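You operate a simulated robot arm through the tools that you are given. There is no shell and no other tool.

You run a simulated two-armed robot. Do the job below in one go: nothing can be reset, and whatever is moved stays where it is left.

JOB
Raise the camera to line 2 and point it at the amber can.
Fine: the can on the stack; free the brass knob, raise the collar, swing the camera till its lamp lights, lock the knob. The breadboard stays locked.

The check looks at the end state, three seconds after you hand in, the way a careful person would. Anything else that was tipped, shoved, dropped, spilled or broken makes it a failure.

ROBOT AND FRAMES
Two 7-joint arms with two-finger parallel grippers on one trunk that stands fixed in place. Base frame: the origin is at the foot of the trunk, x ahead of it, y to its left, z up. Readings come in cm, degrees, newtons and seconds.
The left shoulder is at [5, 17.7, 117.9], the right one opposite. With the tool pointing down near the work surface each hand reaches from about 20 to 70 cm from the base axis, measured 20 degrees to its own side. Payload 3.43 kg a hand.
The tool frame of a hand sits at the grasp point between the pads (the TCP): z along the fingers, y along the line on which they close. The tips reach 3.4 cm beyond it. The gripper opens to 12.8 cm. The fingers are 2.4 cm wide and 1.2 cm thick; the gripper's body (4.8 by 13 cm) begins 9.6 cm behind the TCP.
Orientation is that of the tool frame in the base frame, as [roll, pitch, yaw] about the fixed x, y, z axes, in that order (R = Rz(yaw) Ry(pitch) Rx(roll)). With the fingers straight down and closing along the base's y, the tool's x points along the base's -x, its y along +y and its z along -z.

CONTROLS
- The arms move only by the tool send_rows. It takes "left_plan", "right_plan" or both (then of equal length, played together; a hand with none holds still); each is a list of rows, each an object (a shift or turn left out is 0, a gripper value left out holds the last) with "gripper": the finger opening in cm, from 0 to 12.8; "slide": the shift along the base's x, y, z in cm, a list of three; "turn": the turn, a rotation vector about the base's x, y, z in degrees, a list of three. In form: [{"gripper": gripper, "slide": [tx, ty, tz], "turn": [ax, ay, az]}, ...]. A call has 1 to 20 rows; each row is the pose to reach, as a shift and turn from the pose commanded when the call began. Each row takes 0.2 s and may step no farther than 5 cm and 8.6 degrees from the row before; otherwise, or with a gripper value out of range, the whole call is refused. Where a pose cannot be reached the arm comes as near as it can. A force on the tool above 40 N (or 10 N above the force at the start of the call, whichever is more), or a blocked arm, ends the call early, and 0.2 s more pass. The fingers move at their own pace (about 10.8 cm/s each) and stop on an object; they squeeze with about 24 N. The grip force told is the motor's: it shows also when the fingers shut on nothing. Time passes only in rows, and 0.2 s behind the last, so rows that repeat a pose let the fingers close. It gives the time, the measured TCP pose, the force on the tool (base axes), the opening and the grip force at its end, in the units of the frame above (readings bear some noise), with the torque about the TCP (base axes, N m) and any sound that the robot's microphone picked up.
- Cameras (640 x 400 px; columns grow to the right, rows downward): "scene" is now at [14.33, 4.5, 134]; the picture's right is [0.52, -0.85, 0.00], its down [-0.50, -0.31, -0.81] and it looks along [0.69, 0.43, -0.58] (base axes); focal length 241 px, centre (320, 200). "left" rides on the left gripper at [7.6, 1.1, -16] in its tool frame; the picture's right is [-0.15, 0.99, 0.00], its down [-0.88, -0.13, -0.46] and it looks along [-0.45, -0.07, 0.89] (tool axes); focal length 234 px, centre (320, 200). "right" rides on the right gripper at [7.6, -1.1, -16] in its tool frame; the picture's right is [0.15, 0.99, 0.00], its down [-0.88, 0.13, -0.46] and it looks along [-0.45, 0.07, 0.89] (tool axes); focal length 234 px, centre (320, 200). There is no depth. A picture from a camera that has moved, and an enlarged one, comes with that camera's place and axes in the base frame and with its lens.
- camera(camera): a new picture of that camera. It takes no simulated time.
- lift_body(by): slides the trunk up (or, below 0, down) by that many cm; the arms and the scene camera ride with it, the base frame stays. It gives what a move gives, with no picture.
- head_to(pan, tilt): turns the head with the scene camera to pan (to the left, within 80 degrees either way) and tilt (down, from -29 to 69), counted from straight ahead of the robot. It gives what a move gives.
- close_up(camera, box): a new picture of the part [left, top, right, bottom] of that camera's present view, enlarged. It takes no simulated time.
- finish_job(): hands the job in; it is judged then, once.

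Nothing tells you positions but the pictures and the camera data. Unless the task says otherwise, let go and move clear before handing in.

The tools are called after "Call:" as a command line: name --argument value ..., lists and objects as JSON in quotes. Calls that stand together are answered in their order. send_rows: Moves the arms, as the interface text tells. Its arguments: {"type":"object","properties":{"left_plan":{"type":"array","items":{"type":"object","properties":{"gripper":{"type":"number"},"slide":{"type":"array","items":{"type":"number"}},"turn":{"type":"array","items":{"type":"number"}}}}},"right_plan":{"type":"array","items":{"type":"object","properties":{"gripper":{"type":"number"},"slide":{"type":"array","items":{"type":"number"}},"turn":{"type":"array","items":{"type":"number"}}}}}},"required":[]} The other tools are called the same way: lift_body (by) moves the trunk up or down; head_to (pan, tilt) turns the head that bears the scene camera; camera (camera) takes a picture; close_up (camera, box) takes an enlarged picture of a part of a camera's view; finish_job () hands the job in.

At the start:

```text
t: 0.0
left_tool_pos: [39.34, 47.01, 121.08]
left_orientation: [180.0, 0.0, -180.0]
left_contact_force: [-0.8, -1.0, 1.1]
left_ft_torque: [0.02, 0.01, 0.03]
left_finger_gap: 12.8
left_gripper_force: 0.1
right_tool_pos: [36.74, 5.83, 118.97]
right_orientation: [180.0, 0.1, -179.9]
right_contact_force: [0.2, 0.5, -0.1]
right_ft_torque: [0.01, -0.01, 0.01]
right_finger_gap: 12.78
right_gripper_force: 0.0
trunk travel left (down, up): [-35.0, 5.1]
head pan, tilt (commanded): [31.7, 35.8]
```

scene: 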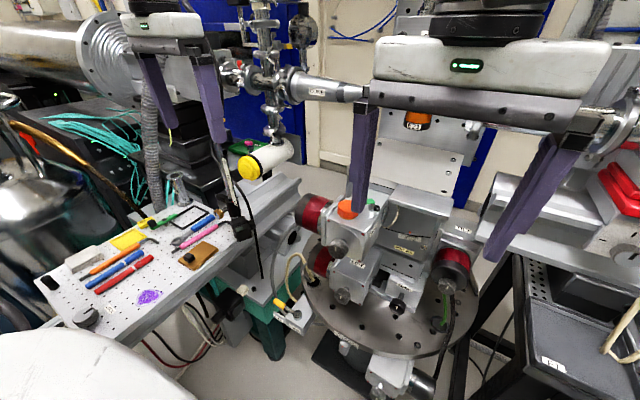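
right: 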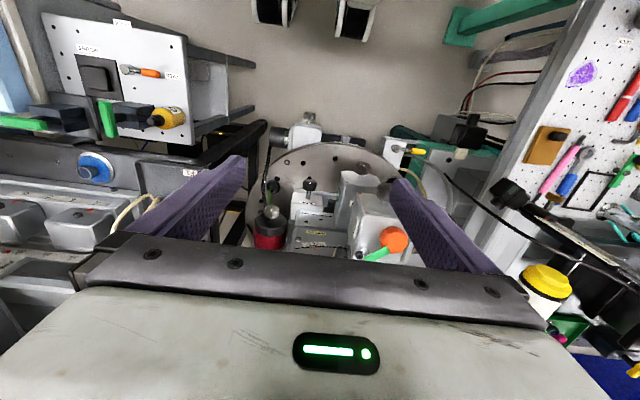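
left: 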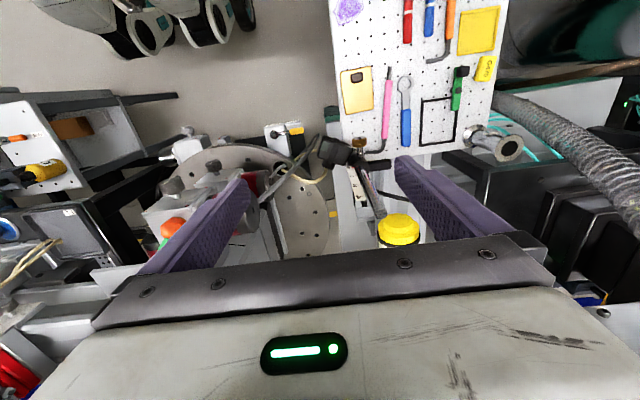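

The view is cluttered: there is a breadboard with tools on the left, a post by it with something black (perhaps the camera), and a rotary stack in the middle with an orange-capped part. I'll look closer before moving anything.

Call:
close_up --camera "scene" --box '[140, 120, 300, 280]'

Call:
close_up --camera "scene" --box '[280, 160, 500, 400]'

Call:
close_up --camera "left" --box '[260, 60, 500, 260]'

Call:
close_up --camera "right" --box '[420, 80, 640, 360]'

```text
2.50 times, centred on (220, 200) of scene
camera zoom: at [14.33, 4.5, 134.0], right [0.52, -0.85, 0.0], down [-0.5, -0.31, -0.81], along [0.69, 0.43, -0.58], focal length 603 px, centre (570, 200)
```

zoom: 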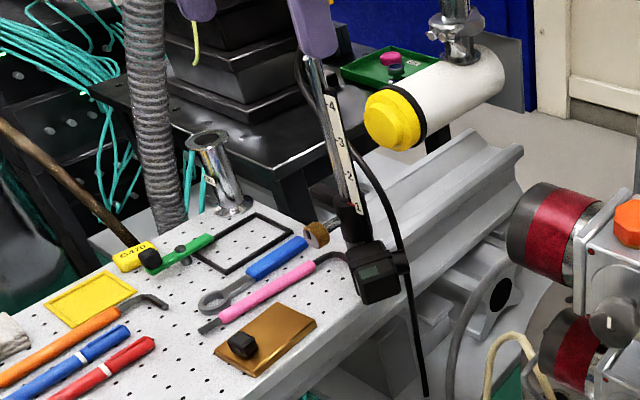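

```text
1.67 times, centred on (390, 280) of scene
camera zoom: at [14.33, 4.5, 134.0], right [0.52, -0.85, 0.0], down [-0.5, -0.31, -0.81], along [0.69, 0.43, -0.58], focal length 402 px, centre (203, 67)
```

zoom: 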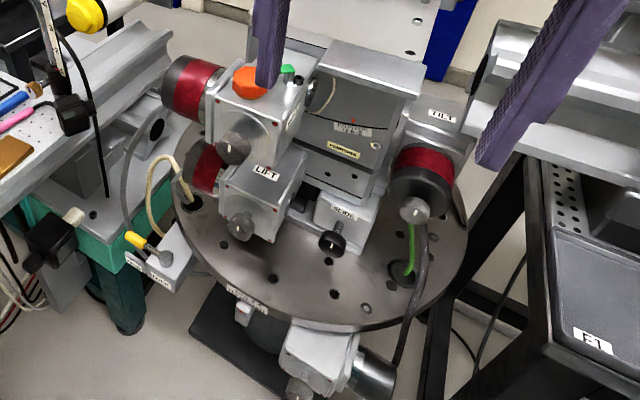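

```text
2.00 times, centred on (380, 160) of left
camera zoom: at [31.61, 48.13, 137.05], right [0.15, 0.99, 0.0], down [0.88, -0.13, 0.46], along [0.45, -0.07, -0.89], focal length 468 px, centre (200, 280)
```

zoom: 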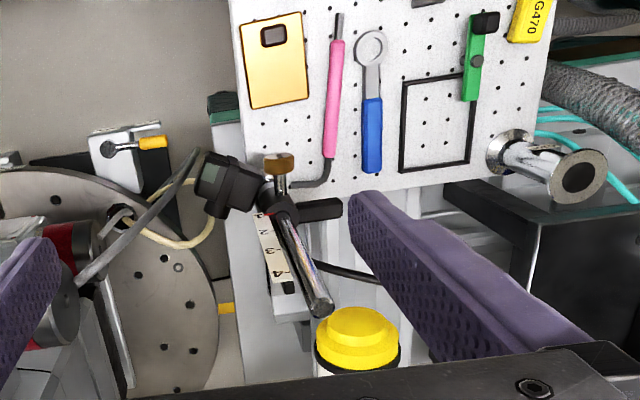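

```text
1.43 times, centred on (530, 220) of right
camera zoom: at [29.32, 4.82, 135.01], right [-0.15, 0.99, 0.0], down [0.88, 0.13, 0.46], along [0.45, 0.07, -0.89], focal length 334 px, centre (20, 171)
```

zoom: 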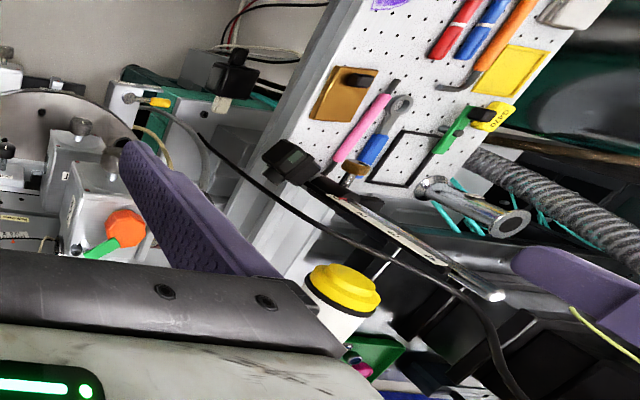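

I can see the graduated post with a black camera, a brass knob and lines 1–4 on the breadboard's edge. I need to identify the amber can on the stack, so I'll take more close-ups.

Call:
close_up --camera "scene" --box '[370, 90, 470, 150]'

Call:
close_up --camera "scene" --box '[290, 180, 400, 260]'

Call:
close_up --camera "right" --box '[240, 100, 440, 280]'

Call:
close_up --camera "scene" --box '[190, 130, 280, 260]'

Call:
close_up --camera "left" --box '[340, 120, 440, 230]'

Call:
close_up --camera "left" --box '[120, 120, 280, 260]'

```text
6.40 times, centred on (420, 120) of scene
camera zoom: at [14.33, 4.5, 134.0], right [0.52, -0.85, 0.0], down [-0.5, -0.31, -0.81], along [0.69, 0.43, -0.58], focal length 1544 px, centre (-320, 712)
```

zoom: 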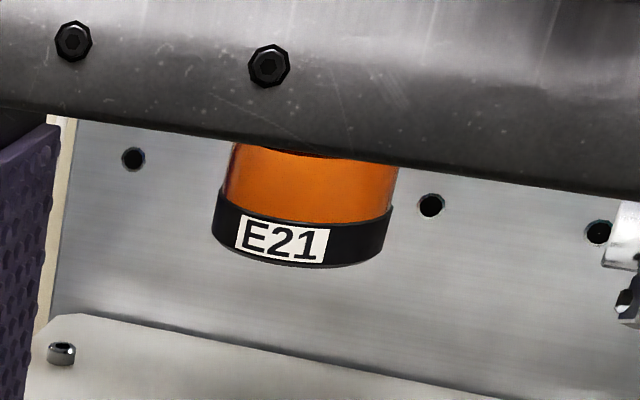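

```text
5.00 times, centred on (345, 220) of scene
camera zoom: at [14.33, 4.5, 134.0], right [0.52, -0.85, 0.0], down [-0.5, -0.31, -0.81], along [0.69, 0.43, -0.58], focal length 1206 px, centre (195, 100)
```

zoom: 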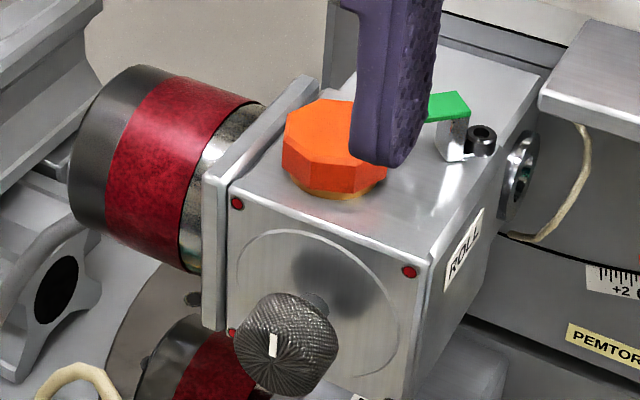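

```text
2.22 times, centred on (340, 190) of right
camera zoom: at [29.32, 4.82, 135.01], right [-0.15, 0.99, 0.0], down [0.88, 0.13, 0.46], along [0.45, 0.07, -0.89], focal length 520 px, centre (276, 222)
```

zoom: 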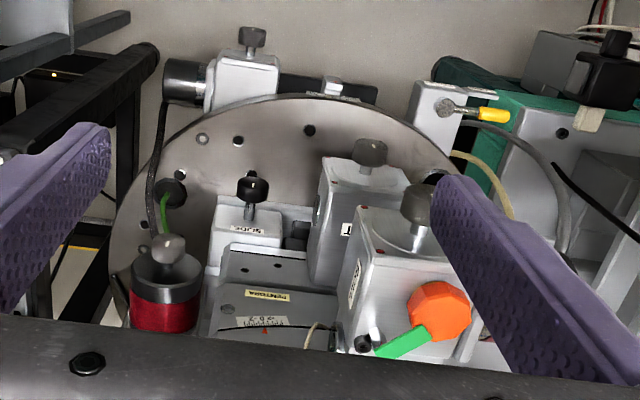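

```text
3.08 times, centred on (235, 195) of scene
camera zoom: at [14.33, 4.5, 134.0], right [0.52, -0.85, 0.0], down [-0.5, -0.31, -0.81], along [0.69, 0.43, -0.58], focal length 742 px, centre (582, 215)
```

zoom: 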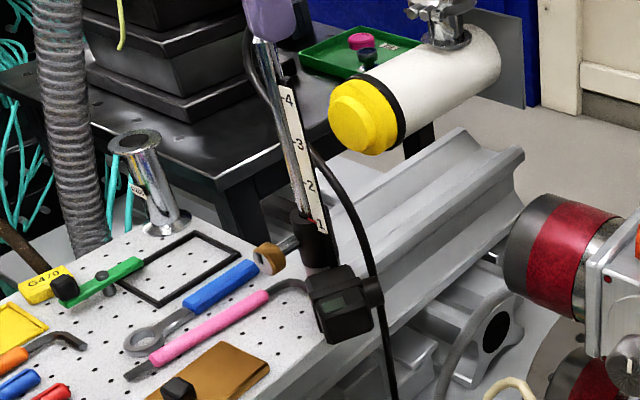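

```text
3.64 times, centred on (390, 175) of left
camera zoom: at [31.61, 48.13, 137.05], right [0.15, 0.99, 0.0], down [0.88, -0.13, 0.46], along [0.45, -0.07, -0.89], focal length 852 px, centre (66, 291)
```

zoom: 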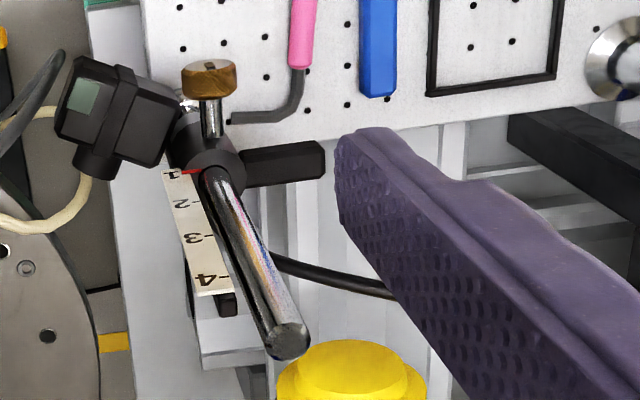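

```text
2.86 times, centred on (200, 190) of left
camera zoom: at [31.61, 48.13, 137.05], right [0.15, 0.99, 0.0], down [0.88, -0.13, 0.46], along [0.45, -0.07, -0.89], focal length 669 px, centre (663, 229)
```

zoom: 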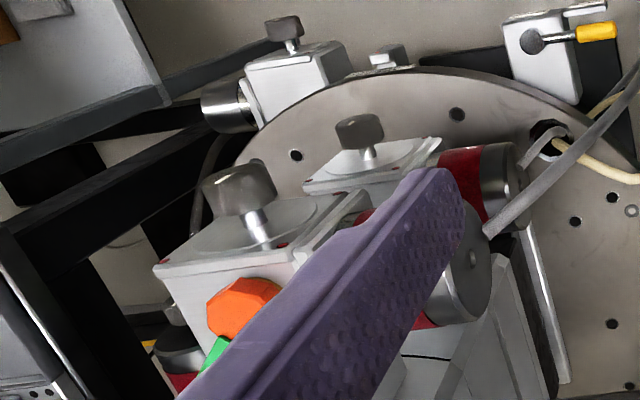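

The post stands at roughly (47, 53), with the knob at about (42, 54, 94) facing the robot and the camera on its right side. An amber can marked E21 is partly hidden behind the right gripper, so I'll pan the head to see the surroundings.

Call:
head_to --pan 0 --tilt 25

Call:
camera --camera "scene"

```text
t: 1.0
left_tool_pos: [39.29, 47.06, 120.96]
left_orientation: [180.0, -0.1, -180.0]
left_contact_force: [0.9, -1.0, -0.1]
left_ft_torque: [0.03, 0.01, 0.01]
left_finger_gap: 12.79
left_gripper_force: 0.1
right_tool_pos: [36.87, 5.77, 119.11]
right_orientation: [179.9, 0.0, -180.0]
right_contact_force: [0.0, -0.4, -0.6]
right_ft_torque: [-0.04, 0.01, 0.02]
right_finger_gap: 12.79
right_gripper_force: 0.1
trunk travel left (down, up): [-35.0, 5.1]
head pan, tilt (commanded): [0.0, 25.0]
```

```text
taken
camera scene: at [16.08, -0.1, 135.69], right [0.0, -1.0, 0.0], down [-0.42, 0.0, -0.91], along [0.91, 0.0, -0.42], focal length 241 px, centre (320, 200)
```

scene: 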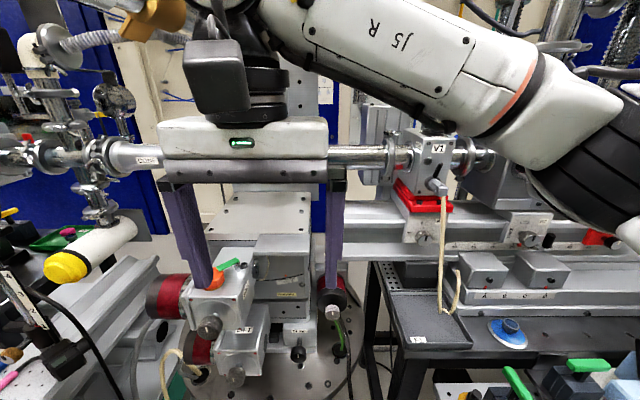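

The right arm reaches across the stack and blocks the view of E21. I'll take close-ups from this head pose before moving it.

Call:
close_up --camera "scene" --box '[0, 220, 160, 400]'

Call:
close_up --camera "scene" --box '[160, 180, 360, 390]'

Call:
close_up --camera "scene" --box '[340, 100, 640, 400]'

Call:
head_to --pan 45 --tilt 40

Call:
camera --camera "scene"

```text
2.22 times, centred on (80, 310) of scene
camera zoom: at [16.08, -0.1, 135.69], right [0.0, -1.0, 0.0], down [-0.42, 0.0, -0.91], along [0.91, 0.0, -0.42], focal length 536 px, centre (853, -44)
```

zoom: 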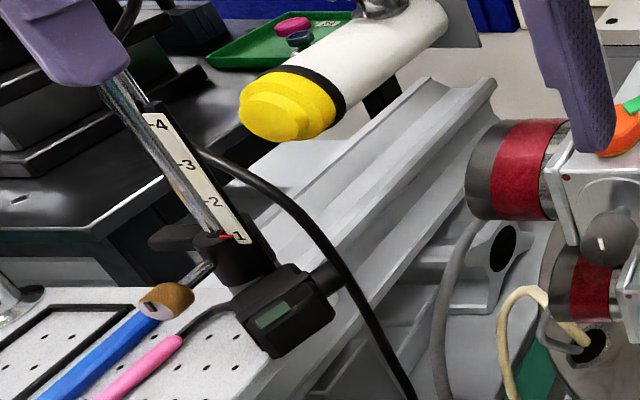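

```text
1.90 times, centred on (260, 285) of scene
camera zoom: at [16.08, -0.1, 135.69], right [0.0, -1.0, 0.0], down [-0.42, 0.0, -0.91], along [0.91, 0.0, -0.42], focal length 460 px, centre (434, 38)
```

zoom: 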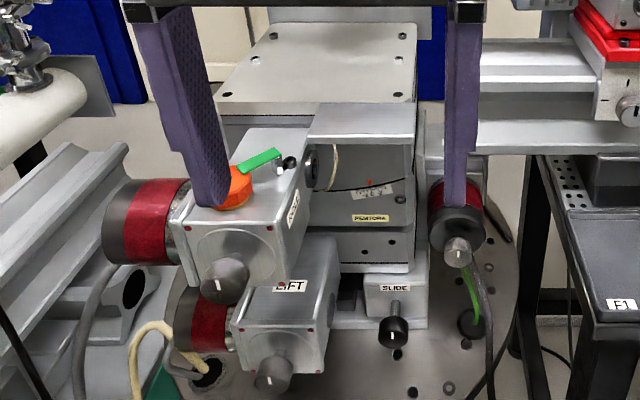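

```text
1.33 times, centred on (490, 250) of scene
camera zoom: at [16.08, -0.1, 135.69], right [0.0, -1.0, 0.0], down [-0.42, 0.0, -0.91], along [0.91, 0.0, -0.42], focal length 322 px, centre (93, 133)
```

zoom: 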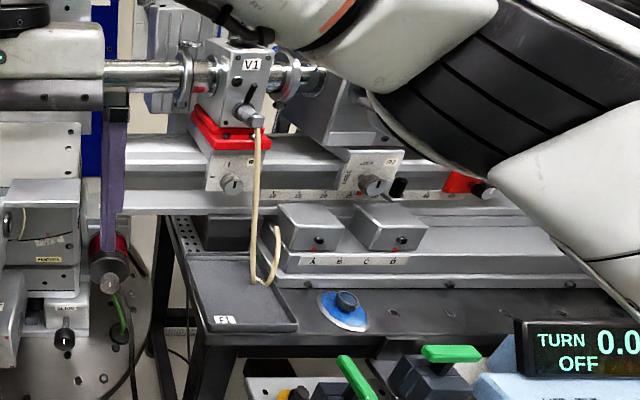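

```text
t: 2.1
left_tool_pos: [39.33, 47.0, 121.02]
left_orientation: [179.9, 0.0, 180.0]
left_contact_force: [0.0, 0.2, -1.3]
left_ft_torque: [0.0, 0.02, -0.01]
left_finger_gap: 12.8
left_gripper_force: 0.0
right_tool_pos: [36.78, 5.86, 118.94]
right_orientation: [180.0, 0.0, -180.0]
right_contact_force: [-0.3, -0.3, -0.2]
right_ft_torque: [0.01, 0.01, 0.01]
right_finger_gap: 12.79
right_gripper_force: 0.1
trunk travel left (down, up): [-35.0, 5.1]
head pan, tilt (commanded): [45.0, 40.0]
```

```text
taken
camera scene: at [12.89, 5.9, 133.37], right [0.71, -0.71, 0.0], down [-0.45, -0.45, -0.77], along [0.54, 0.54, -0.64], focal length 241 px, centre (320, 200)
```

scene: 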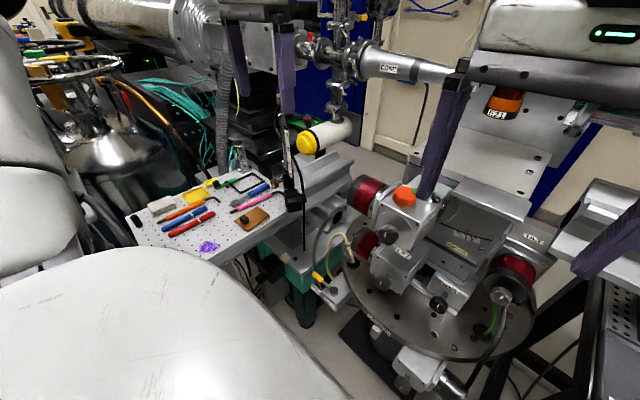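

Both the orange octagonal cap and the E21 can now show in this view. I'll zoom in on each.

Call:
close_up --camera "scene" --box '[440, 60, 600, 220]'

Call:
close_up --camera "scene" --box '[260, 110, 370, 250]'

Call:
close_up --camera "scene" --box '[120, 150, 320, 320]'

```text
2.50 times, centred on (520, 140) of scene
camera zoom: at [12.89, 5.9, 133.37], right [0.71, -0.71, 0.0], down [-0.45, -0.45, -0.77], along [0.54, 0.54, -0.64], focal length 603 px, centre (-180, 350)
```

zoom: 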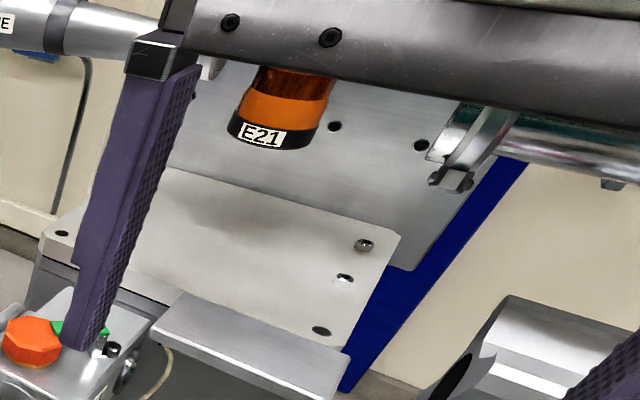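

```text
2.86 times, centred on (315, 180) of scene
camera zoom: at [12.89, 5.9, 133.37], right [0.71, -0.71, 0.0], down [-0.45, -0.45, -0.77], along [0.54, 0.54, -0.64], focal length 689 px, centre (334, 257)
```

zoom: 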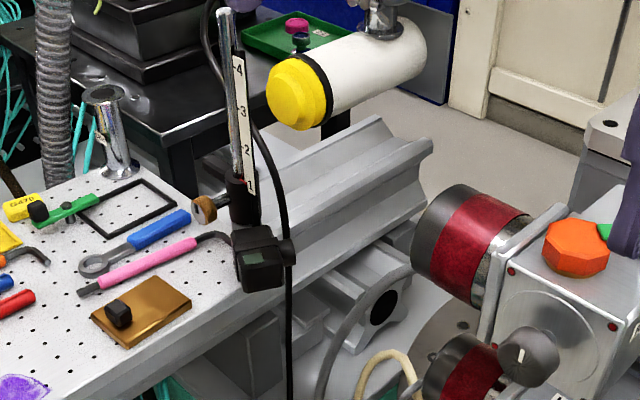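

```text
2.35 times, centred on (220, 235) of scene
camera zoom: at [12.89, 5.9, 133.37], right [0.71, -0.71, 0.0], down [-0.45, -0.45, -0.77], along [0.54, 0.54, -0.64], focal length 568 px, centre (555, 118)
```

zoom: 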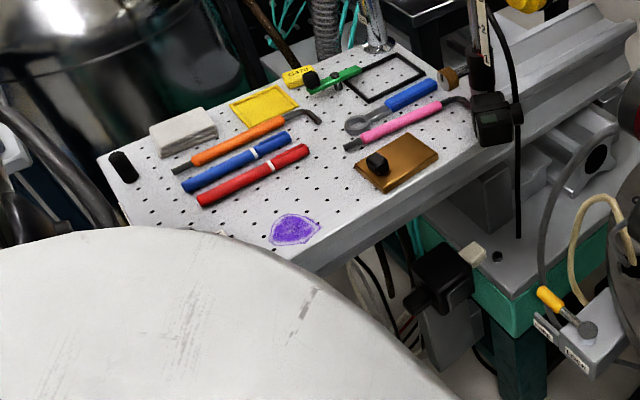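

The amber can E21 stands on the stack's top plate, and the octagonal orange part is just a cap on the ROLL stage. I'll withdraw the right hand toward the robot and to the right to get a clear view.

Call:
send_rows --right_plan '[{"slide": [-2, -2, 1]}, {"slide": [-4, -5, 2]}, {"slide": [-6, -8, 3]}, {"slide": [-8, -11, 3]}, {"slide": [-8, -14, 3]}, {"slide": [-8, -17, 3]}]'

Call:
head_to --pan 25 --tilt 30

Call:
camera --camera "scene"

Call:
camera --camera "right"

```text
t: 3.5
left_tool_pos: [39.15, 46.89, 121.17]
left_orientation: [179.9, 0.0, -180.0]
left_contact_force: [-0.4, 0.5, 0.3]
left_ft_torque: [0.04, -0.01, 0.02]
left_finger_gap: 12.79
left_gripper_force: 0.0
right_tool_pos: [28.63, -11.19, 121.93]
right_orientation: [180.0, 0.0, -179.9]
right_contact_force: [-0.9, 0.0, -0.3]
right_ft_torque: [0.0, -0.02, 0.02]
right_finger_gap: 12.82
right_gripper_force: 0.0
trunk travel left (down, up): [-35.0, 5.1]
head pan, tilt (commanded): [45.0, 40.0]
```

```text
t: 4.3
left_tool_pos: [39.28, 47.03, 121.07]
left_orientation: [180.0, 0.1, 180.0]
left_contact_force: [1.0, 0.0, 0.3]
left_ft_torque: [0.0, -0.02, 0.02]
left_finger_gap: 12.81
left_gripper_force: 0.1
right_tool_pos: [28.78, -11.06, 122.12]
right_orientation: [-180.0, 0.0, -179.9]
right_contact_force: [0.2, -0.1, 0.1]
right_ft_torque: [-0.02, 0.0, -0.02]
right_finger_gap: 12.82
right_gripper_force: 0.1
trunk travel left (down, up): [-35.0, 5.1]
head pan, tilt (commanded): [25.0, 30.0]
```

```text
taken
camera scene: at [15.07, 3.72, 134.9], right [0.42, -0.91, 0.0], down [-0.45, -0.21, -0.87], along [0.78, 0.37, -0.5], focal length 241 px, centre (320, 200)
```

scene: 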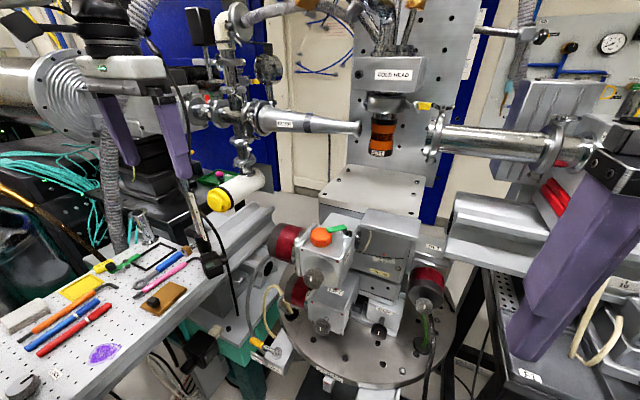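

```text
taken
camera right: at [21.2, -12.14, 138.02], right [-0.15, 0.99, 0.0], down [0.88, 0.13, 0.46], along [0.45, 0.07, -0.89], focal length 234 px, centre (320, 200)
```

right: 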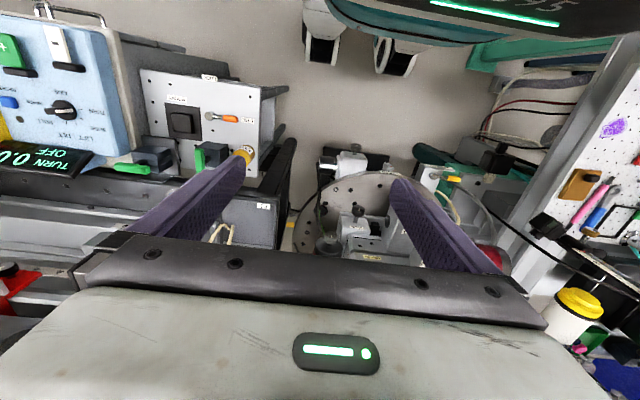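

With the arm clear, E21 seems to be under a "COLD HEAD" above the stack. I'll zoom in to find out exactly what is on the stack.

Call:
close_up --camera "scene" --box '[310, 40, 480, 220]'

Call:
close_up --camera "scene" --box '[350, 90, 420, 165]'

Call:
close_up --camera "scene" --box '[250, 190, 470, 390]'

Call:
close_up --camera "scene" --box '[160, 160, 260, 290]'

Call:
close_up --camera "scene" --box '[0, 0, 310, 190]'

```text
2.22 times, centred on (395, 130) of scene
camera zoom: at [15.07, 3.72, 134.9], right [0.42, -0.91, 0.0], down [-0.45, -0.21, -0.87], along [0.78, 0.37, -0.5], focal length 536 px, centre (153, 356)
```

zoom: 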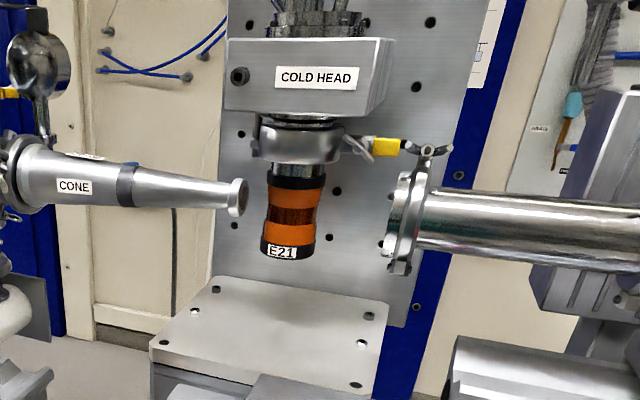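

```text
5.33 times, centred on (385, 128) of scene
camera zoom: at [15.07, 3.72, 134.9], right [0.42, -0.91, 0.0], down [-0.45, -0.21, -0.87], along [0.78, 0.37, -0.5], focal length 1287 px, centre (-27, 587)
```

zoom: 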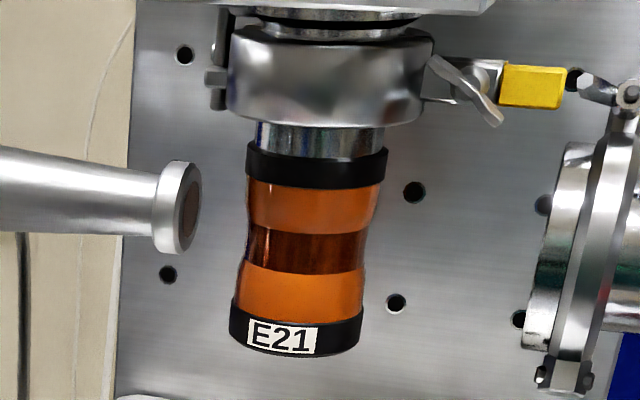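

```text
2.00 times, centred on (360, 290) of scene
camera zoom: at [15.07, 3.72, 134.9], right [0.42, -0.91, 0.0], down [-0.45, -0.21, -0.87], along [0.78, 0.37, -0.5], focal length 483 px, centre (240, 20)
```

zoom: 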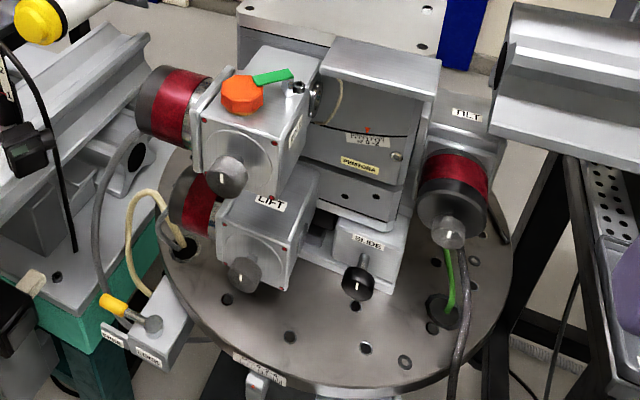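

```text
3.08 times, centred on (210, 225) of scene
camera zoom: at [15.07, 3.72, 134.9], right [0.42, -0.91, 0.0], down [-0.45, -0.21, -0.87], along [0.78, 0.37, -0.5], focal length 742 px, centre (658, 123)
```

zoom: 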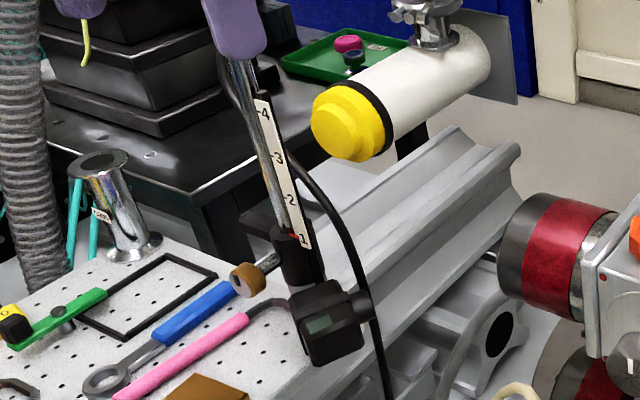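

```text
2.06 times, centred on (155, 95) of scene
camera zoom: at [15.07, 3.72, 134.9], right [0.42, -0.91, 0.0], down [-0.45, -0.21, -0.87], along [0.78, 0.37, -0.5], focal length 498 px, centre (661, 417)
```

zoom: 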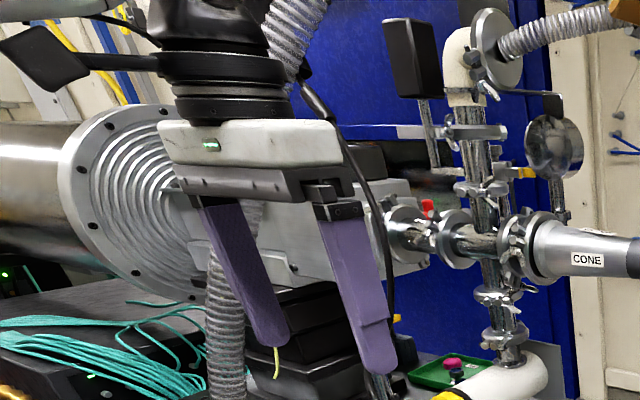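

The amber can E21 hangs on the cold head of the stack, at roughly (70, 15, 118). The collar with its red pointer is at line 1, and the lines are about 4.3 cm apart. Next I'll zoom tightly on the collar, knob and camera.

Call:
close_up --camera "left" --box '[350, 130, 400, 165]'

Call:
close_up --camera "scene" --box '[185, 225, 235, 285]'

Call:
close_up --camera "scene" --box '[175, 165, 235, 230]'

Call:
close_up --camera "left" --box '[330, 150, 430, 220]'

```text
11.43 times, centred on (375, 148) of left
camera zoom: at [31.61, 48.12, 137.05], right [0.15, 0.99, 0.0], down [0.88, -0.13, 0.46], along [0.45, -0.07, -0.89], focal length 2676 px, centre (-309, 800)
```

zoom: 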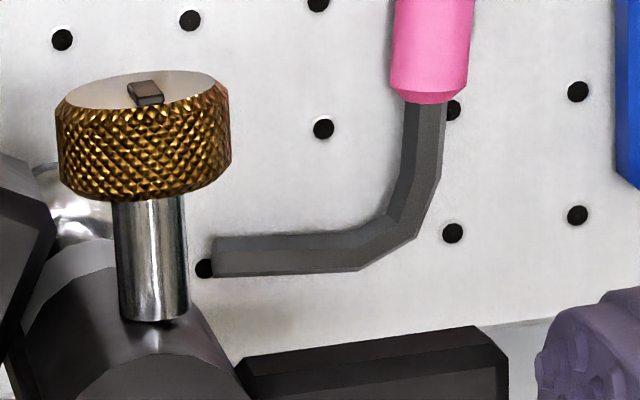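

```text
6.67 times, centred on (210, 255) of scene
camera zoom: at [15.07, 3.72, 134.9], right [0.42, -0.91, 0.0], down [-0.45, -0.21, -0.87], along [0.78, 0.37, -0.5], focal length 1609 px, centre (1053, -167)
```

zoom: 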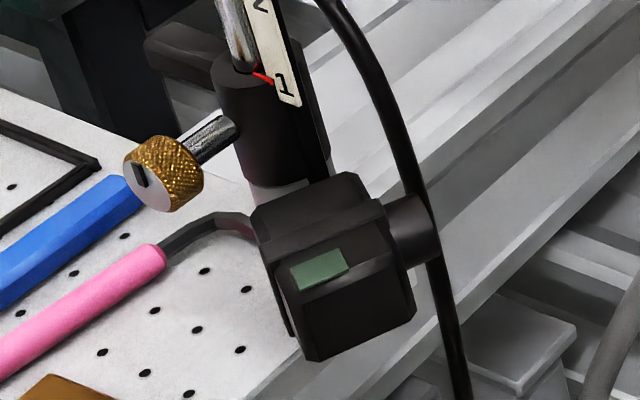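

```text
6.15 times, centred on (205, 198) of scene
camera zoom: at [15.07, 3.72, 134.9], right [0.42, -0.91, 0.0], down [-0.45, -0.21, -0.87], along [0.78, 0.37, -0.5], focal length 1485 px, centre (1028, 215)
```

zoom: 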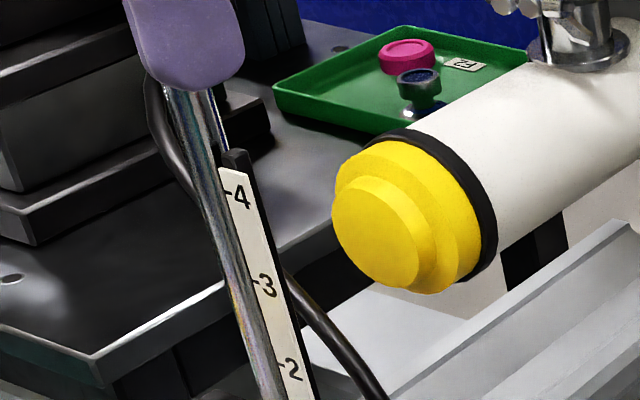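

```text
5.71 times, centred on (380, 185) of left
camera zoom: at [31.61, 48.12, 137.05], right [0.15, 0.99, 0.0], down [0.88, -0.13, 0.46], along [0.45, -0.07, -0.89], focal length 1338 px, centre (-23, 286)
```

zoom: 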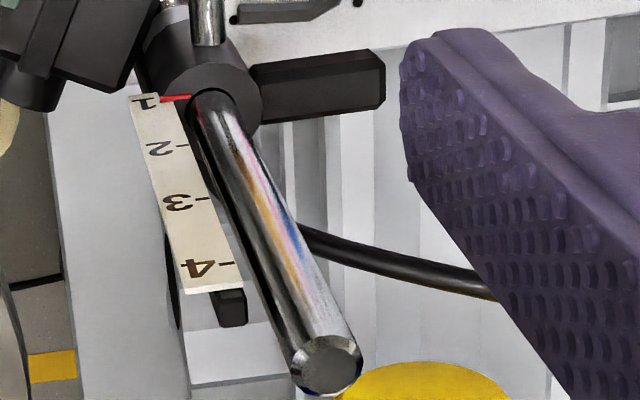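

The knob's face is at about (41.8, 53.65, 94.0), with its axis along −x. The post axis is at (46.9, 53.6), with the camera below and to the right of the collar. I'll first yaw the left hand while it is still high and pulled back.

Call:
send_rows --left_plan '[{"slide": [-0.5, 0.3, 0], "turn": [0, 0, 8]}, {"slide": [-1, 0.6, 0], "turn": [0, 0, 16]}, {"slide": [-1.5, 0.9, 0], "turn": [0, 0, 24]}, {"slide": [-2, 1.2, 0], "turn": [0, 0, 32]}, {"slide": [-2.5, 1.5, 0], "turn": [0, 0, 40]}, {"slide": [-3, 1.8, 0], "turn": [0, 0, 48]}, {"slide": [-3.5, 2.1, 0], "turn": [0, 0, 56]}, {"slide": [-4, 2.4, 0], "turn": [0, 0, 64]}, {"slide": [-4.5, 2.7, 0], "turn": [0, 0, 72]}, {"slide": [-5, 3, 0], "turn": [0, 0, 80]}, {"slide": [-5.5, 3.3, 0], "turn": [0, 0, 88]}, {"slide": [-6, 3.6, 0], "turn": [0, 0, 90]}]'

Call:
camera --camera "scene"

Call:
camera --camera "left"

```text
t: 6.9
left_tool_pos: [33.32, 50.5, 120.93]
left_orientation: [-180.0, -0.1, -89.9]
left_contact_force: [-0.6, -0.2, 0.7]
left_ft_torque: [0.0, 0.02, -0.02]
left_finger_gap: 12.81
left_gripper_force: 0.2
right_tool_pos: [28.7, -11.26, 121.96]
right_orientation: [-180.0, 0.0, -179.9]
right_contact_force: [0.0, -0.7, -0.3]
right_ft_torque: [0.0, -0.02, -0.02]
right_finger_gap: 12.77
right_gripper_force: 0.2
trunk travel left (down, up): [-35.0, 5.1]
head pan, tilt (commanded): [25.0, 30.0]
```

```text
taken
camera scene: at [15.06, 3.73, 134.9], right [0.42, -0.91, 0.0], down [-0.45, -0.21, -0.87], along [0.79, 0.37, -0.5], focal length 241 px, centre (320, 200)
```

scene: 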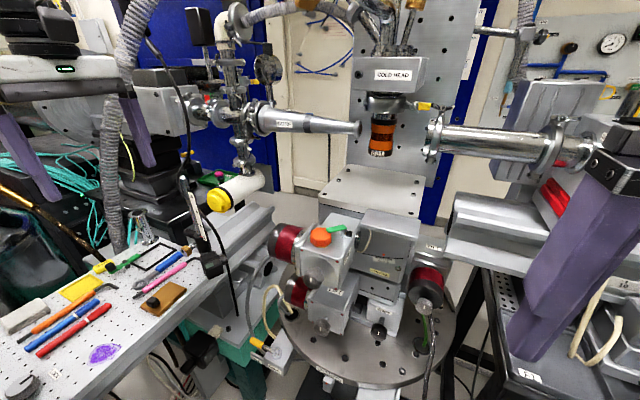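

```text
taken
camera left: at [32.09, 43.0, 137.05], right [-0.99, 0.14, 0.0], down [0.13, 0.88, 0.46], along [0.07, 0.45, -0.89], focal length 234 px, centre (320, 200)
```

left: 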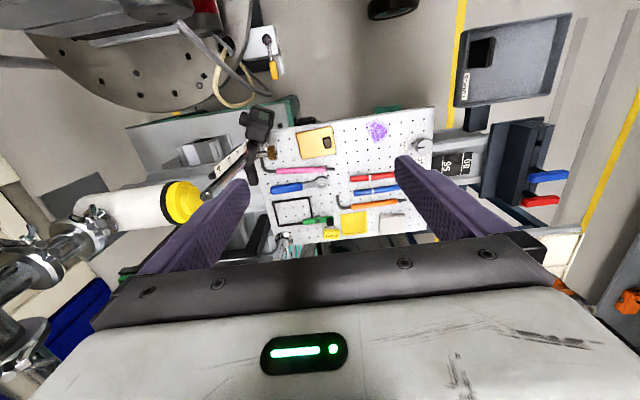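

The yaw worked. Now I'll pitch the fingers forward to +x while coming down to about z = 104, keeping well back from the post.

Call:
send_rows --left_plan '[{"gripper": 8, "slide": [0, 0.3, -1.5], "turn": [0, -8.2, 0]}, {"slide": [0, 0.6, -3], "turn": [0, -16.4, 0]}, {"slide": [0, 0.9, -4.5], "turn": [0, -24.6, 0]}, {"slide": [0, 1.2, -6], "turn": [0, -32.8, 0]}, {"slide": [0, 1.5, -7.5], "turn": [0, -41, 0]}, {"slide": [0, 1.8, -9], "turn": [0, -49.2, 0]}]'

Call:
camera --camera "scene"

```text
t: 8.3
left_tool_pos: [33.14, 52.41, 112.22]
left_orientation: [-130.7, 0.0, -90.0]
left_contact_force: [-0.1, 0.7, 1.3]
left_ft_torque: [-0.02, 0.0, -0.03]
left_finger_gap: 8.0
left_gripper_force: 0.1
right_tool_pos: [28.6, -11.17, 121.95]
right_orientation: [-179.9, 0.1, -179.9]
right_contact_force: [0.1, -0.2, -0.1]
right_ft_torque: [0.01, 0.03, -0.02]
right_finger_gap: 12.8
right_gripper_force: 0.3
trunk travel left (down, up): [-35.0, 5.1]
head pan, tilt (commanded): [25.0, 30.0]
```

```text
taken
camera scene: at [15.05, 3.73, 134.91], right [0.42, -0.91, 0.0], down [-0.45, -0.21, -0.87], along [0.79, 0.37, -0.5], focal length 241 px, centre (320, 200)
```

scene: 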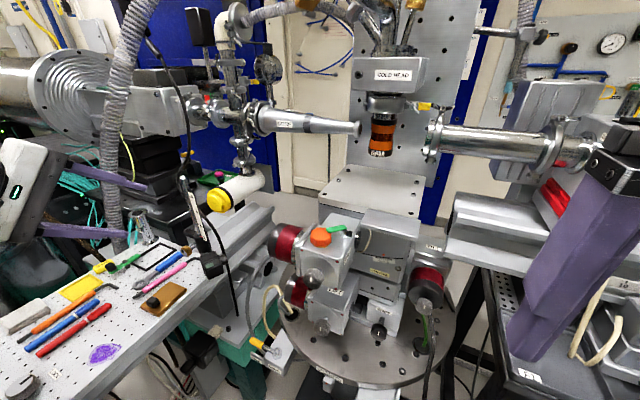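

Call:
send_rows --left_plan '[{"slide": [0, 0.3, -1.5], "turn": [0, -8.2, 0]}, {"slide": [0, 0.6, -3], "turn": [0, -16.4, 0]}, {"slide": [0, 0.9, -4.5], "turn": [0, -24.6, 0]}, {"slide": [0, 1.1, -6], "turn": [0, -32.8, 0]}, {"slide": [0, 1.1, -7.5], "turn": [0, -40.8, 0]}, {"slide": [0, 1.1, -9], "turn": [0, -40.8, 0]}]'

Call:
head_to --pan 45 --tilt 35

Call:
camera --camera "scene"

Call:
camera --camera "left"

```text
t: 9.7
left_tool_pos: [34.13, 53.84, 103.16]
left_orientation: [-90.2, -0.1, -89.9]
left_contact_force: [-0.7, -0.7, -0.6]
left_ft_torque: [0.0, 0.0, 0.02]
left_finger_gap: 7.98
left_gripper_force: 0.1
left hand out of reach, approached as far as the arm can: row 5, 6
right_tool_pos: [28.69, -11.08, 121.99]
right_orientation: [-180.0, -0.1, -179.9]
right_contact_force: [-0.4, 0.6, 0.1]
right_ft_torque: [-0.02, -0.02, 0.01]
right_finger_gap: 12.8
right_gripper_force: 0.2
trunk travel left (down, up): [-35.0, 5.1]
head pan, tilt (commanded): [25.0, 30.0]
```

```text
t: 10.6
left_tool_pos: [34.18, 53.88, 103.26]
left_orientation: [-90.2, 0.0, -90.1]
left_contact_force: [0.3, -1.1, 0.2]
left_ft_torque: [0.01, 0.03, -0.03]
left_finger_gap: 8.0
left_gripper_force: 0.1
right_tool_pos: [28.77, -11.22, 122.03]
right_orientation: [-180.0, 0.0, 180.0]
right_contact_force: [1.3, -0.2, -0.1]
right_ft_torque: [-0.01, 0.02, 0.01]
right_finger_gap: 12.78
right_gripper_force: 0.1
trunk travel left (down, up): [-35.0, 5.1]
head pan, tilt (commanded): [45.0, 35.0]
```

```text
taken
camera scene: at [13.1, 6.12, 134.12], right [0.71, -0.71, 0.0], down [-0.41, -0.41, -0.82], along [0.58, 0.58, -0.57], focal length 241 px, centre (320, 200)
```

scene: 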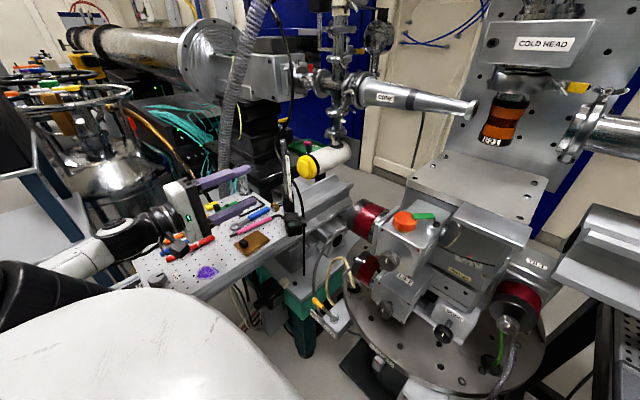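

```text
taken
camera left: at [18.12, 46.3, 102.16], right [0.0, 0.15, -0.99], down [-0.45, 0.88, 0.13], along [0.89, 0.45, 0.06], focal length 234 px, centre (320, 200)
```

left: 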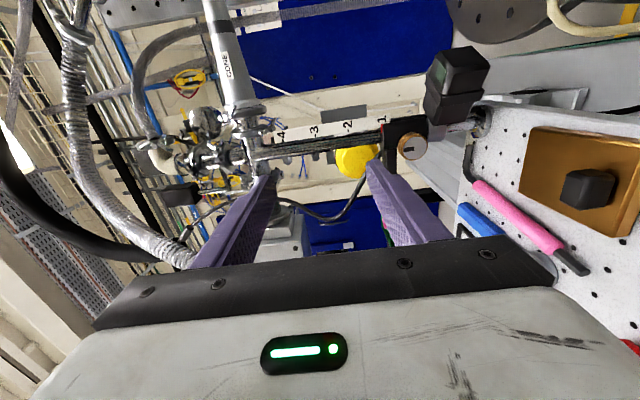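

The left hand now points forward, and its wrist camera sees the knob face-on. I'll check its clearance over the board tools before lowering it, and take a close look at the knob.

Call:
close_up --camera "scene" --box '[20, 140, 320, 320]'

Call:
close_up --camera "left" --box '[330, 40, 510, 200]'

```text
2.13 times, centred on (170, 230) of scene
camera zoom: at [13.1, 6.12, 134.12], right [0.71, -0.71, 0.0], down [-0.41, -0.41, -0.82], along [0.58, 0.58, -0.57], focal length 515 px, centre (640, 136)
```

zoom: 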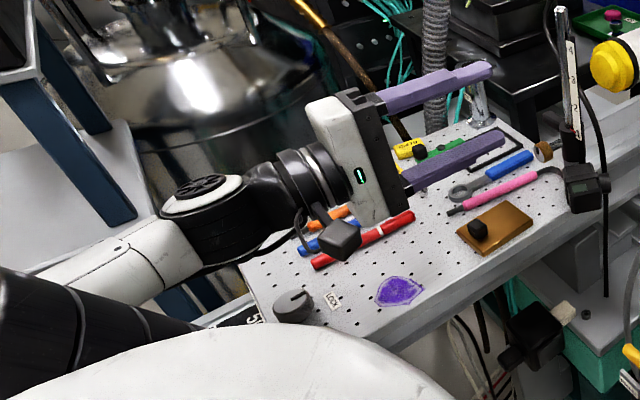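

```text
2.50 times, centred on (420, 120) of left
camera zoom: at [18.12, 46.3, 102.16], right [0.0, 0.15, -0.99], down [-0.45, 0.88, 0.13], along [0.89, 0.45, 0.06], focal length 585 px, centre (70, 400)
```

zoom: 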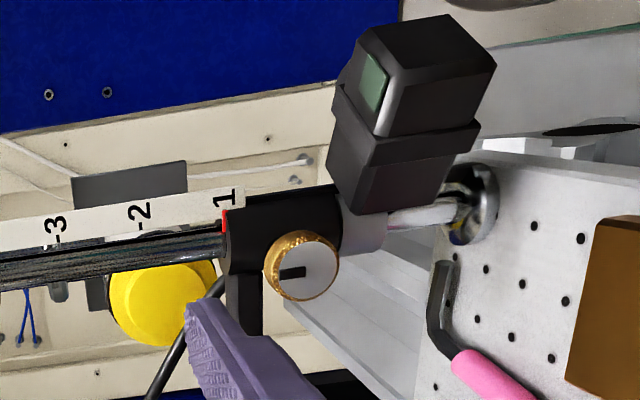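

The white mark on the knob points up, and the wrist camera puts the knob's centre at about (41.8, 53.65, 93.7). I'll lower the hand onto the knob's axis while staying about 5 cm behind it.

Call:
send_rows --left_plan '[{"gripper": 7, "slide": [1.2, 0.05, -1.5]}, {"slide": [2.4, 0.1, -3]}, {"slide": [3, 0.1, -4.5]}, {"slide": [3, 0.14, -6]}, {"slide": [3, 0.14, -7.5]}, {"slide": [3, 0.14, -9.3]}, {"slide": [3, 0.14, -9.3]}]'

Call:
camera --camera "left"

Call:
camera --camera "scene"

```text
t: 12.2
left_tool_pos: [37.19, 54.15, 94.17]
left_orientation: [-90.2, -0.1, -90.2]
left_contact_force: [0.5, -0.2, -0.5]
left_ft_torque: [0.0, 0.02, 0.02]
left_finger_gap: 7.01
left_gripper_force: 0.0
right_tool_pos: [28.7, -11.22, 122.01]
right_orientation: [-180.0, -0.1, -180.0]
right_contact_force: [-0.1, -0.2, 0.0]
right_ft_torque: [-0.01, 0.02, -0.01]
right_finger_gap: 12.82
right_gripper_force: 0.0
trunk travel left (down, up): [-35.0, 5.1]
head pan, tilt (commanded): [45.0, 35.0]
```

```text
taken
camera left: at [21.14, 46.68, 93.08], right [0.0, 0.15, -0.99], down [-0.45, 0.88, 0.13], along [0.89, 0.45, 0.06], focal length 234 px, centre (320, 200)
```

left: 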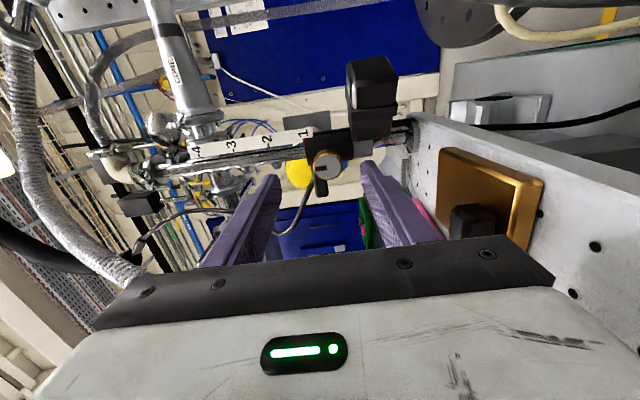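

```text
taken
camera scene: at [13.09, 6.12, 134.12], right [0.71, -0.71, 0.0], down [-0.41, -0.41, -0.82], along [0.58, 0.58, -0.57], focal length 241 px, centre (320, 200)
```

scene: 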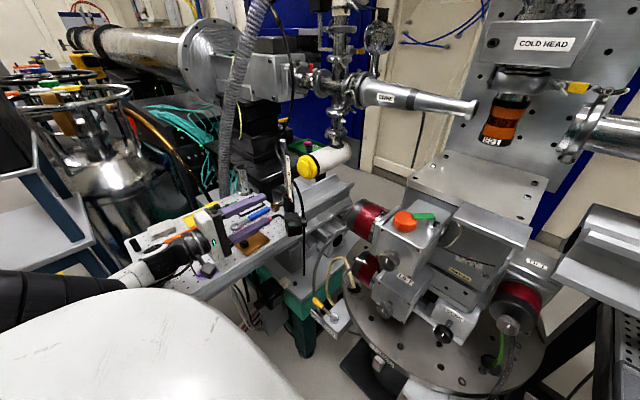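

The hand is behind the knob, slightly off to the left. I'll take close-ups to refine the alignment and check clearance to the board.

Call:
close_up --camera "left" --box '[290, 110, 370, 210]'

Call:
close_up --camera "scene" --box '[120, 170, 320, 300]'

Call:
close_up --camera "scene" --box '[225, 170, 315, 260]'

```text
4.00 times, centred on (330, 160) of left
camera zoom: at [21.14, 46.68, 93.08], right [0.0, 0.15, -0.99], down [-0.45, 0.88, 0.13], along [0.89, 0.45, 0.06], focal length 937 px, centre (280, 360)
```

zoom: 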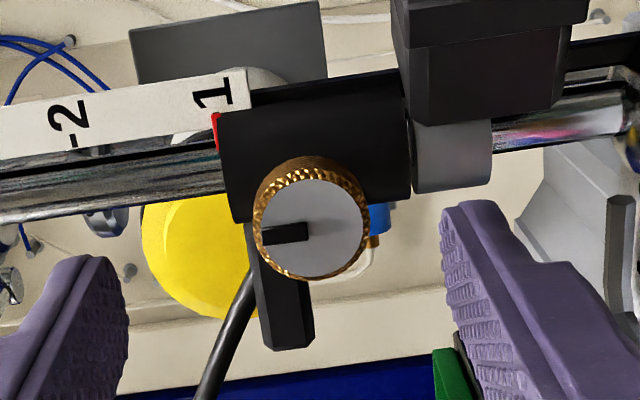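

```text
3.08 times, centred on (220, 235) of scene
camera zoom: at [13.09, 6.12, 134.12], right [0.71, -0.71, 0.0], down [-0.41, -0.41, -0.82], along [0.58, 0.58, -0.57], focal length 742 px, centre (628, 92)
```

zoom: 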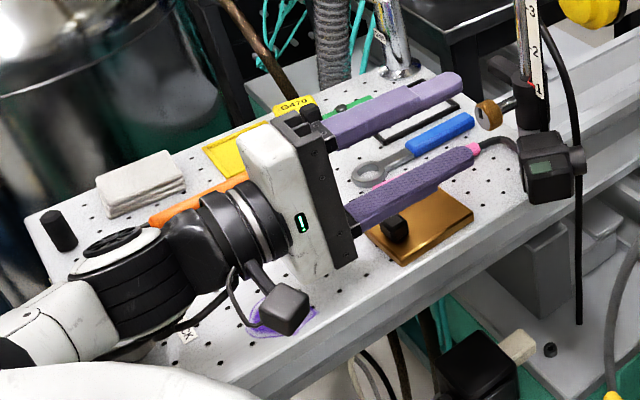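

```text
4.44 times, centred on (270, 215) of scene
camera zoom: at [13.09, 6.12, 134.12], right [0.71, -0.71, 0.0], down [-0.41, -0.41, -0.82], along [0.58, 0.58, -0.57], focal length 1072 px, centre (542, 133)
```

zoom: 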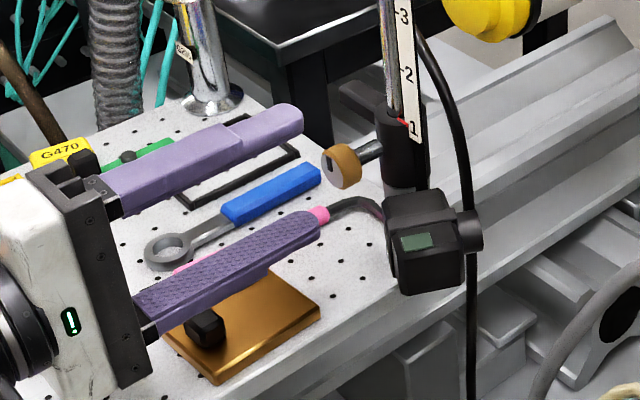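

From the wrist view the knob is about 0.7 cm below and 0.3 cm to the right of the tool axis. I'll correct that, advance so the tips stop just short of the collar and camera, and check before closing.

Call:
send_rows --left_plan '[{"gripper": 6, "slide": [0, -0.25, -0.72]}, {"slide": [0.8, -0.25, -0.72]}, {"slide": [1.6, -0.25, -0.72]}, {"slide": [2.4, -0.25, -0.72]}, {"slide": [3.1, -0.25, -0.72]}, {"slide": [3.1, -0.25, -0.72]}]'

Call:
camera --camera "left"

Call:
close_up --camera "left" --box '[280, 90, 380, 210]'

Call:
close_up --camera "scene" --box '[235, 170, 315, 250]'

```text
t: 13.6
left_tool_pos: [40.2, 53.82, 93.33]
left_orientation: [-90.0, -0.1, -89.9]
left_contact_force: [0.6, -0.1, 0.2]
left_ft_torque: [-0.02, 0.02, 0.03]
left_finger_gap: 5.98
left_gripper_force: 0.1
left hand out of reach, approached as far as the arm can: row 1
right_tool_pos: [28.7, -11.17, 121.97]
right_orientation: [-179.9, 0.0, -179.9]
right_contact_force: [0.2, -0.5, 0.2]
right_ft_torque: [-0.02, 0.02, 0.02]
right_finger_gap: 12.81
right_gripper_force: 0.0
trunk travel left (down, up): [-35.0, 5.1]
head pan, tilt (commanded): [45.0, 35.0]
```

```text
taken
camera left: at [24.18, 46.28, 92.23], right [0.0, 0.15, -0.99], down [-0.46, 0.88, 0.13], along [0.89, 0.45, 0.07], focal length 234 px, centre (320, 200)
```

left: 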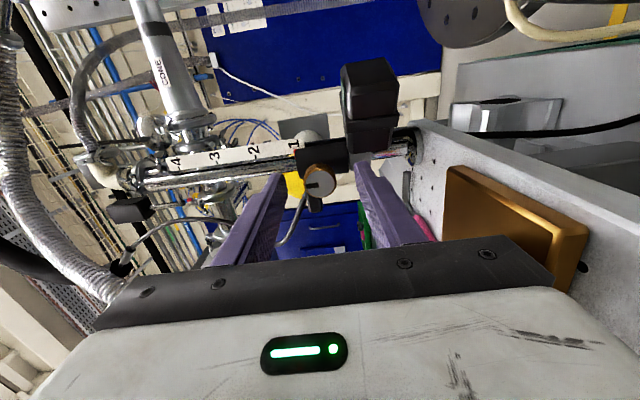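

```text
3.33 times, centred on (330, 150) of left
camera zoom: at [24.18, 46.28, 92.23], right [0.0, 0.15, -0.99], down [-0.46, 0.88, 0.13], along [0.89, 0.45, 0.07], focal length 781 px, centre (287, 367)
```

zoom: 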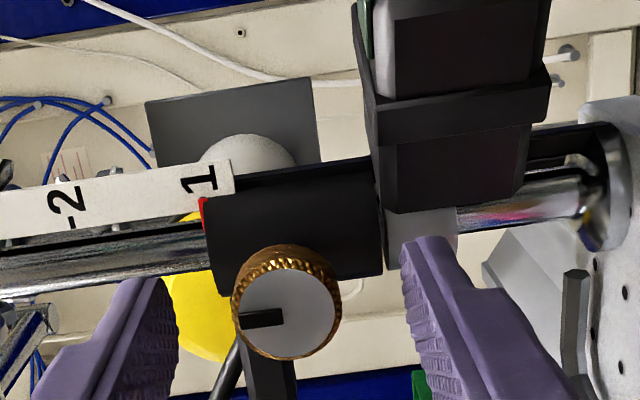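

```text
5.00 times, centred on (275, 210) of scene
camera zoom: at [13.1, 6.12, 134.12], right [0.71, -0.71, 0.0], down [-0.41, -0.41, -0.82], along [0.58, 0.58, -0.57], focal length 1206 px, centre (545, 150)
```

zoom: 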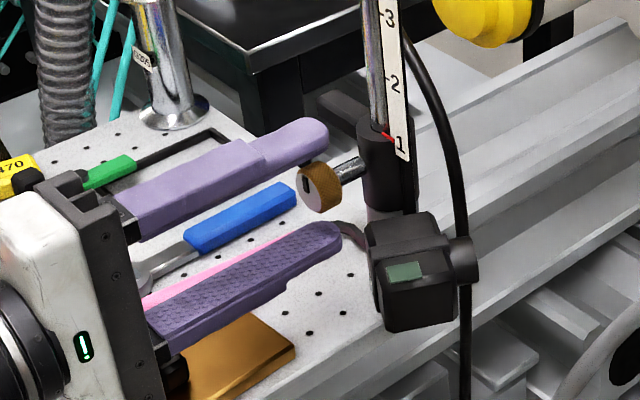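

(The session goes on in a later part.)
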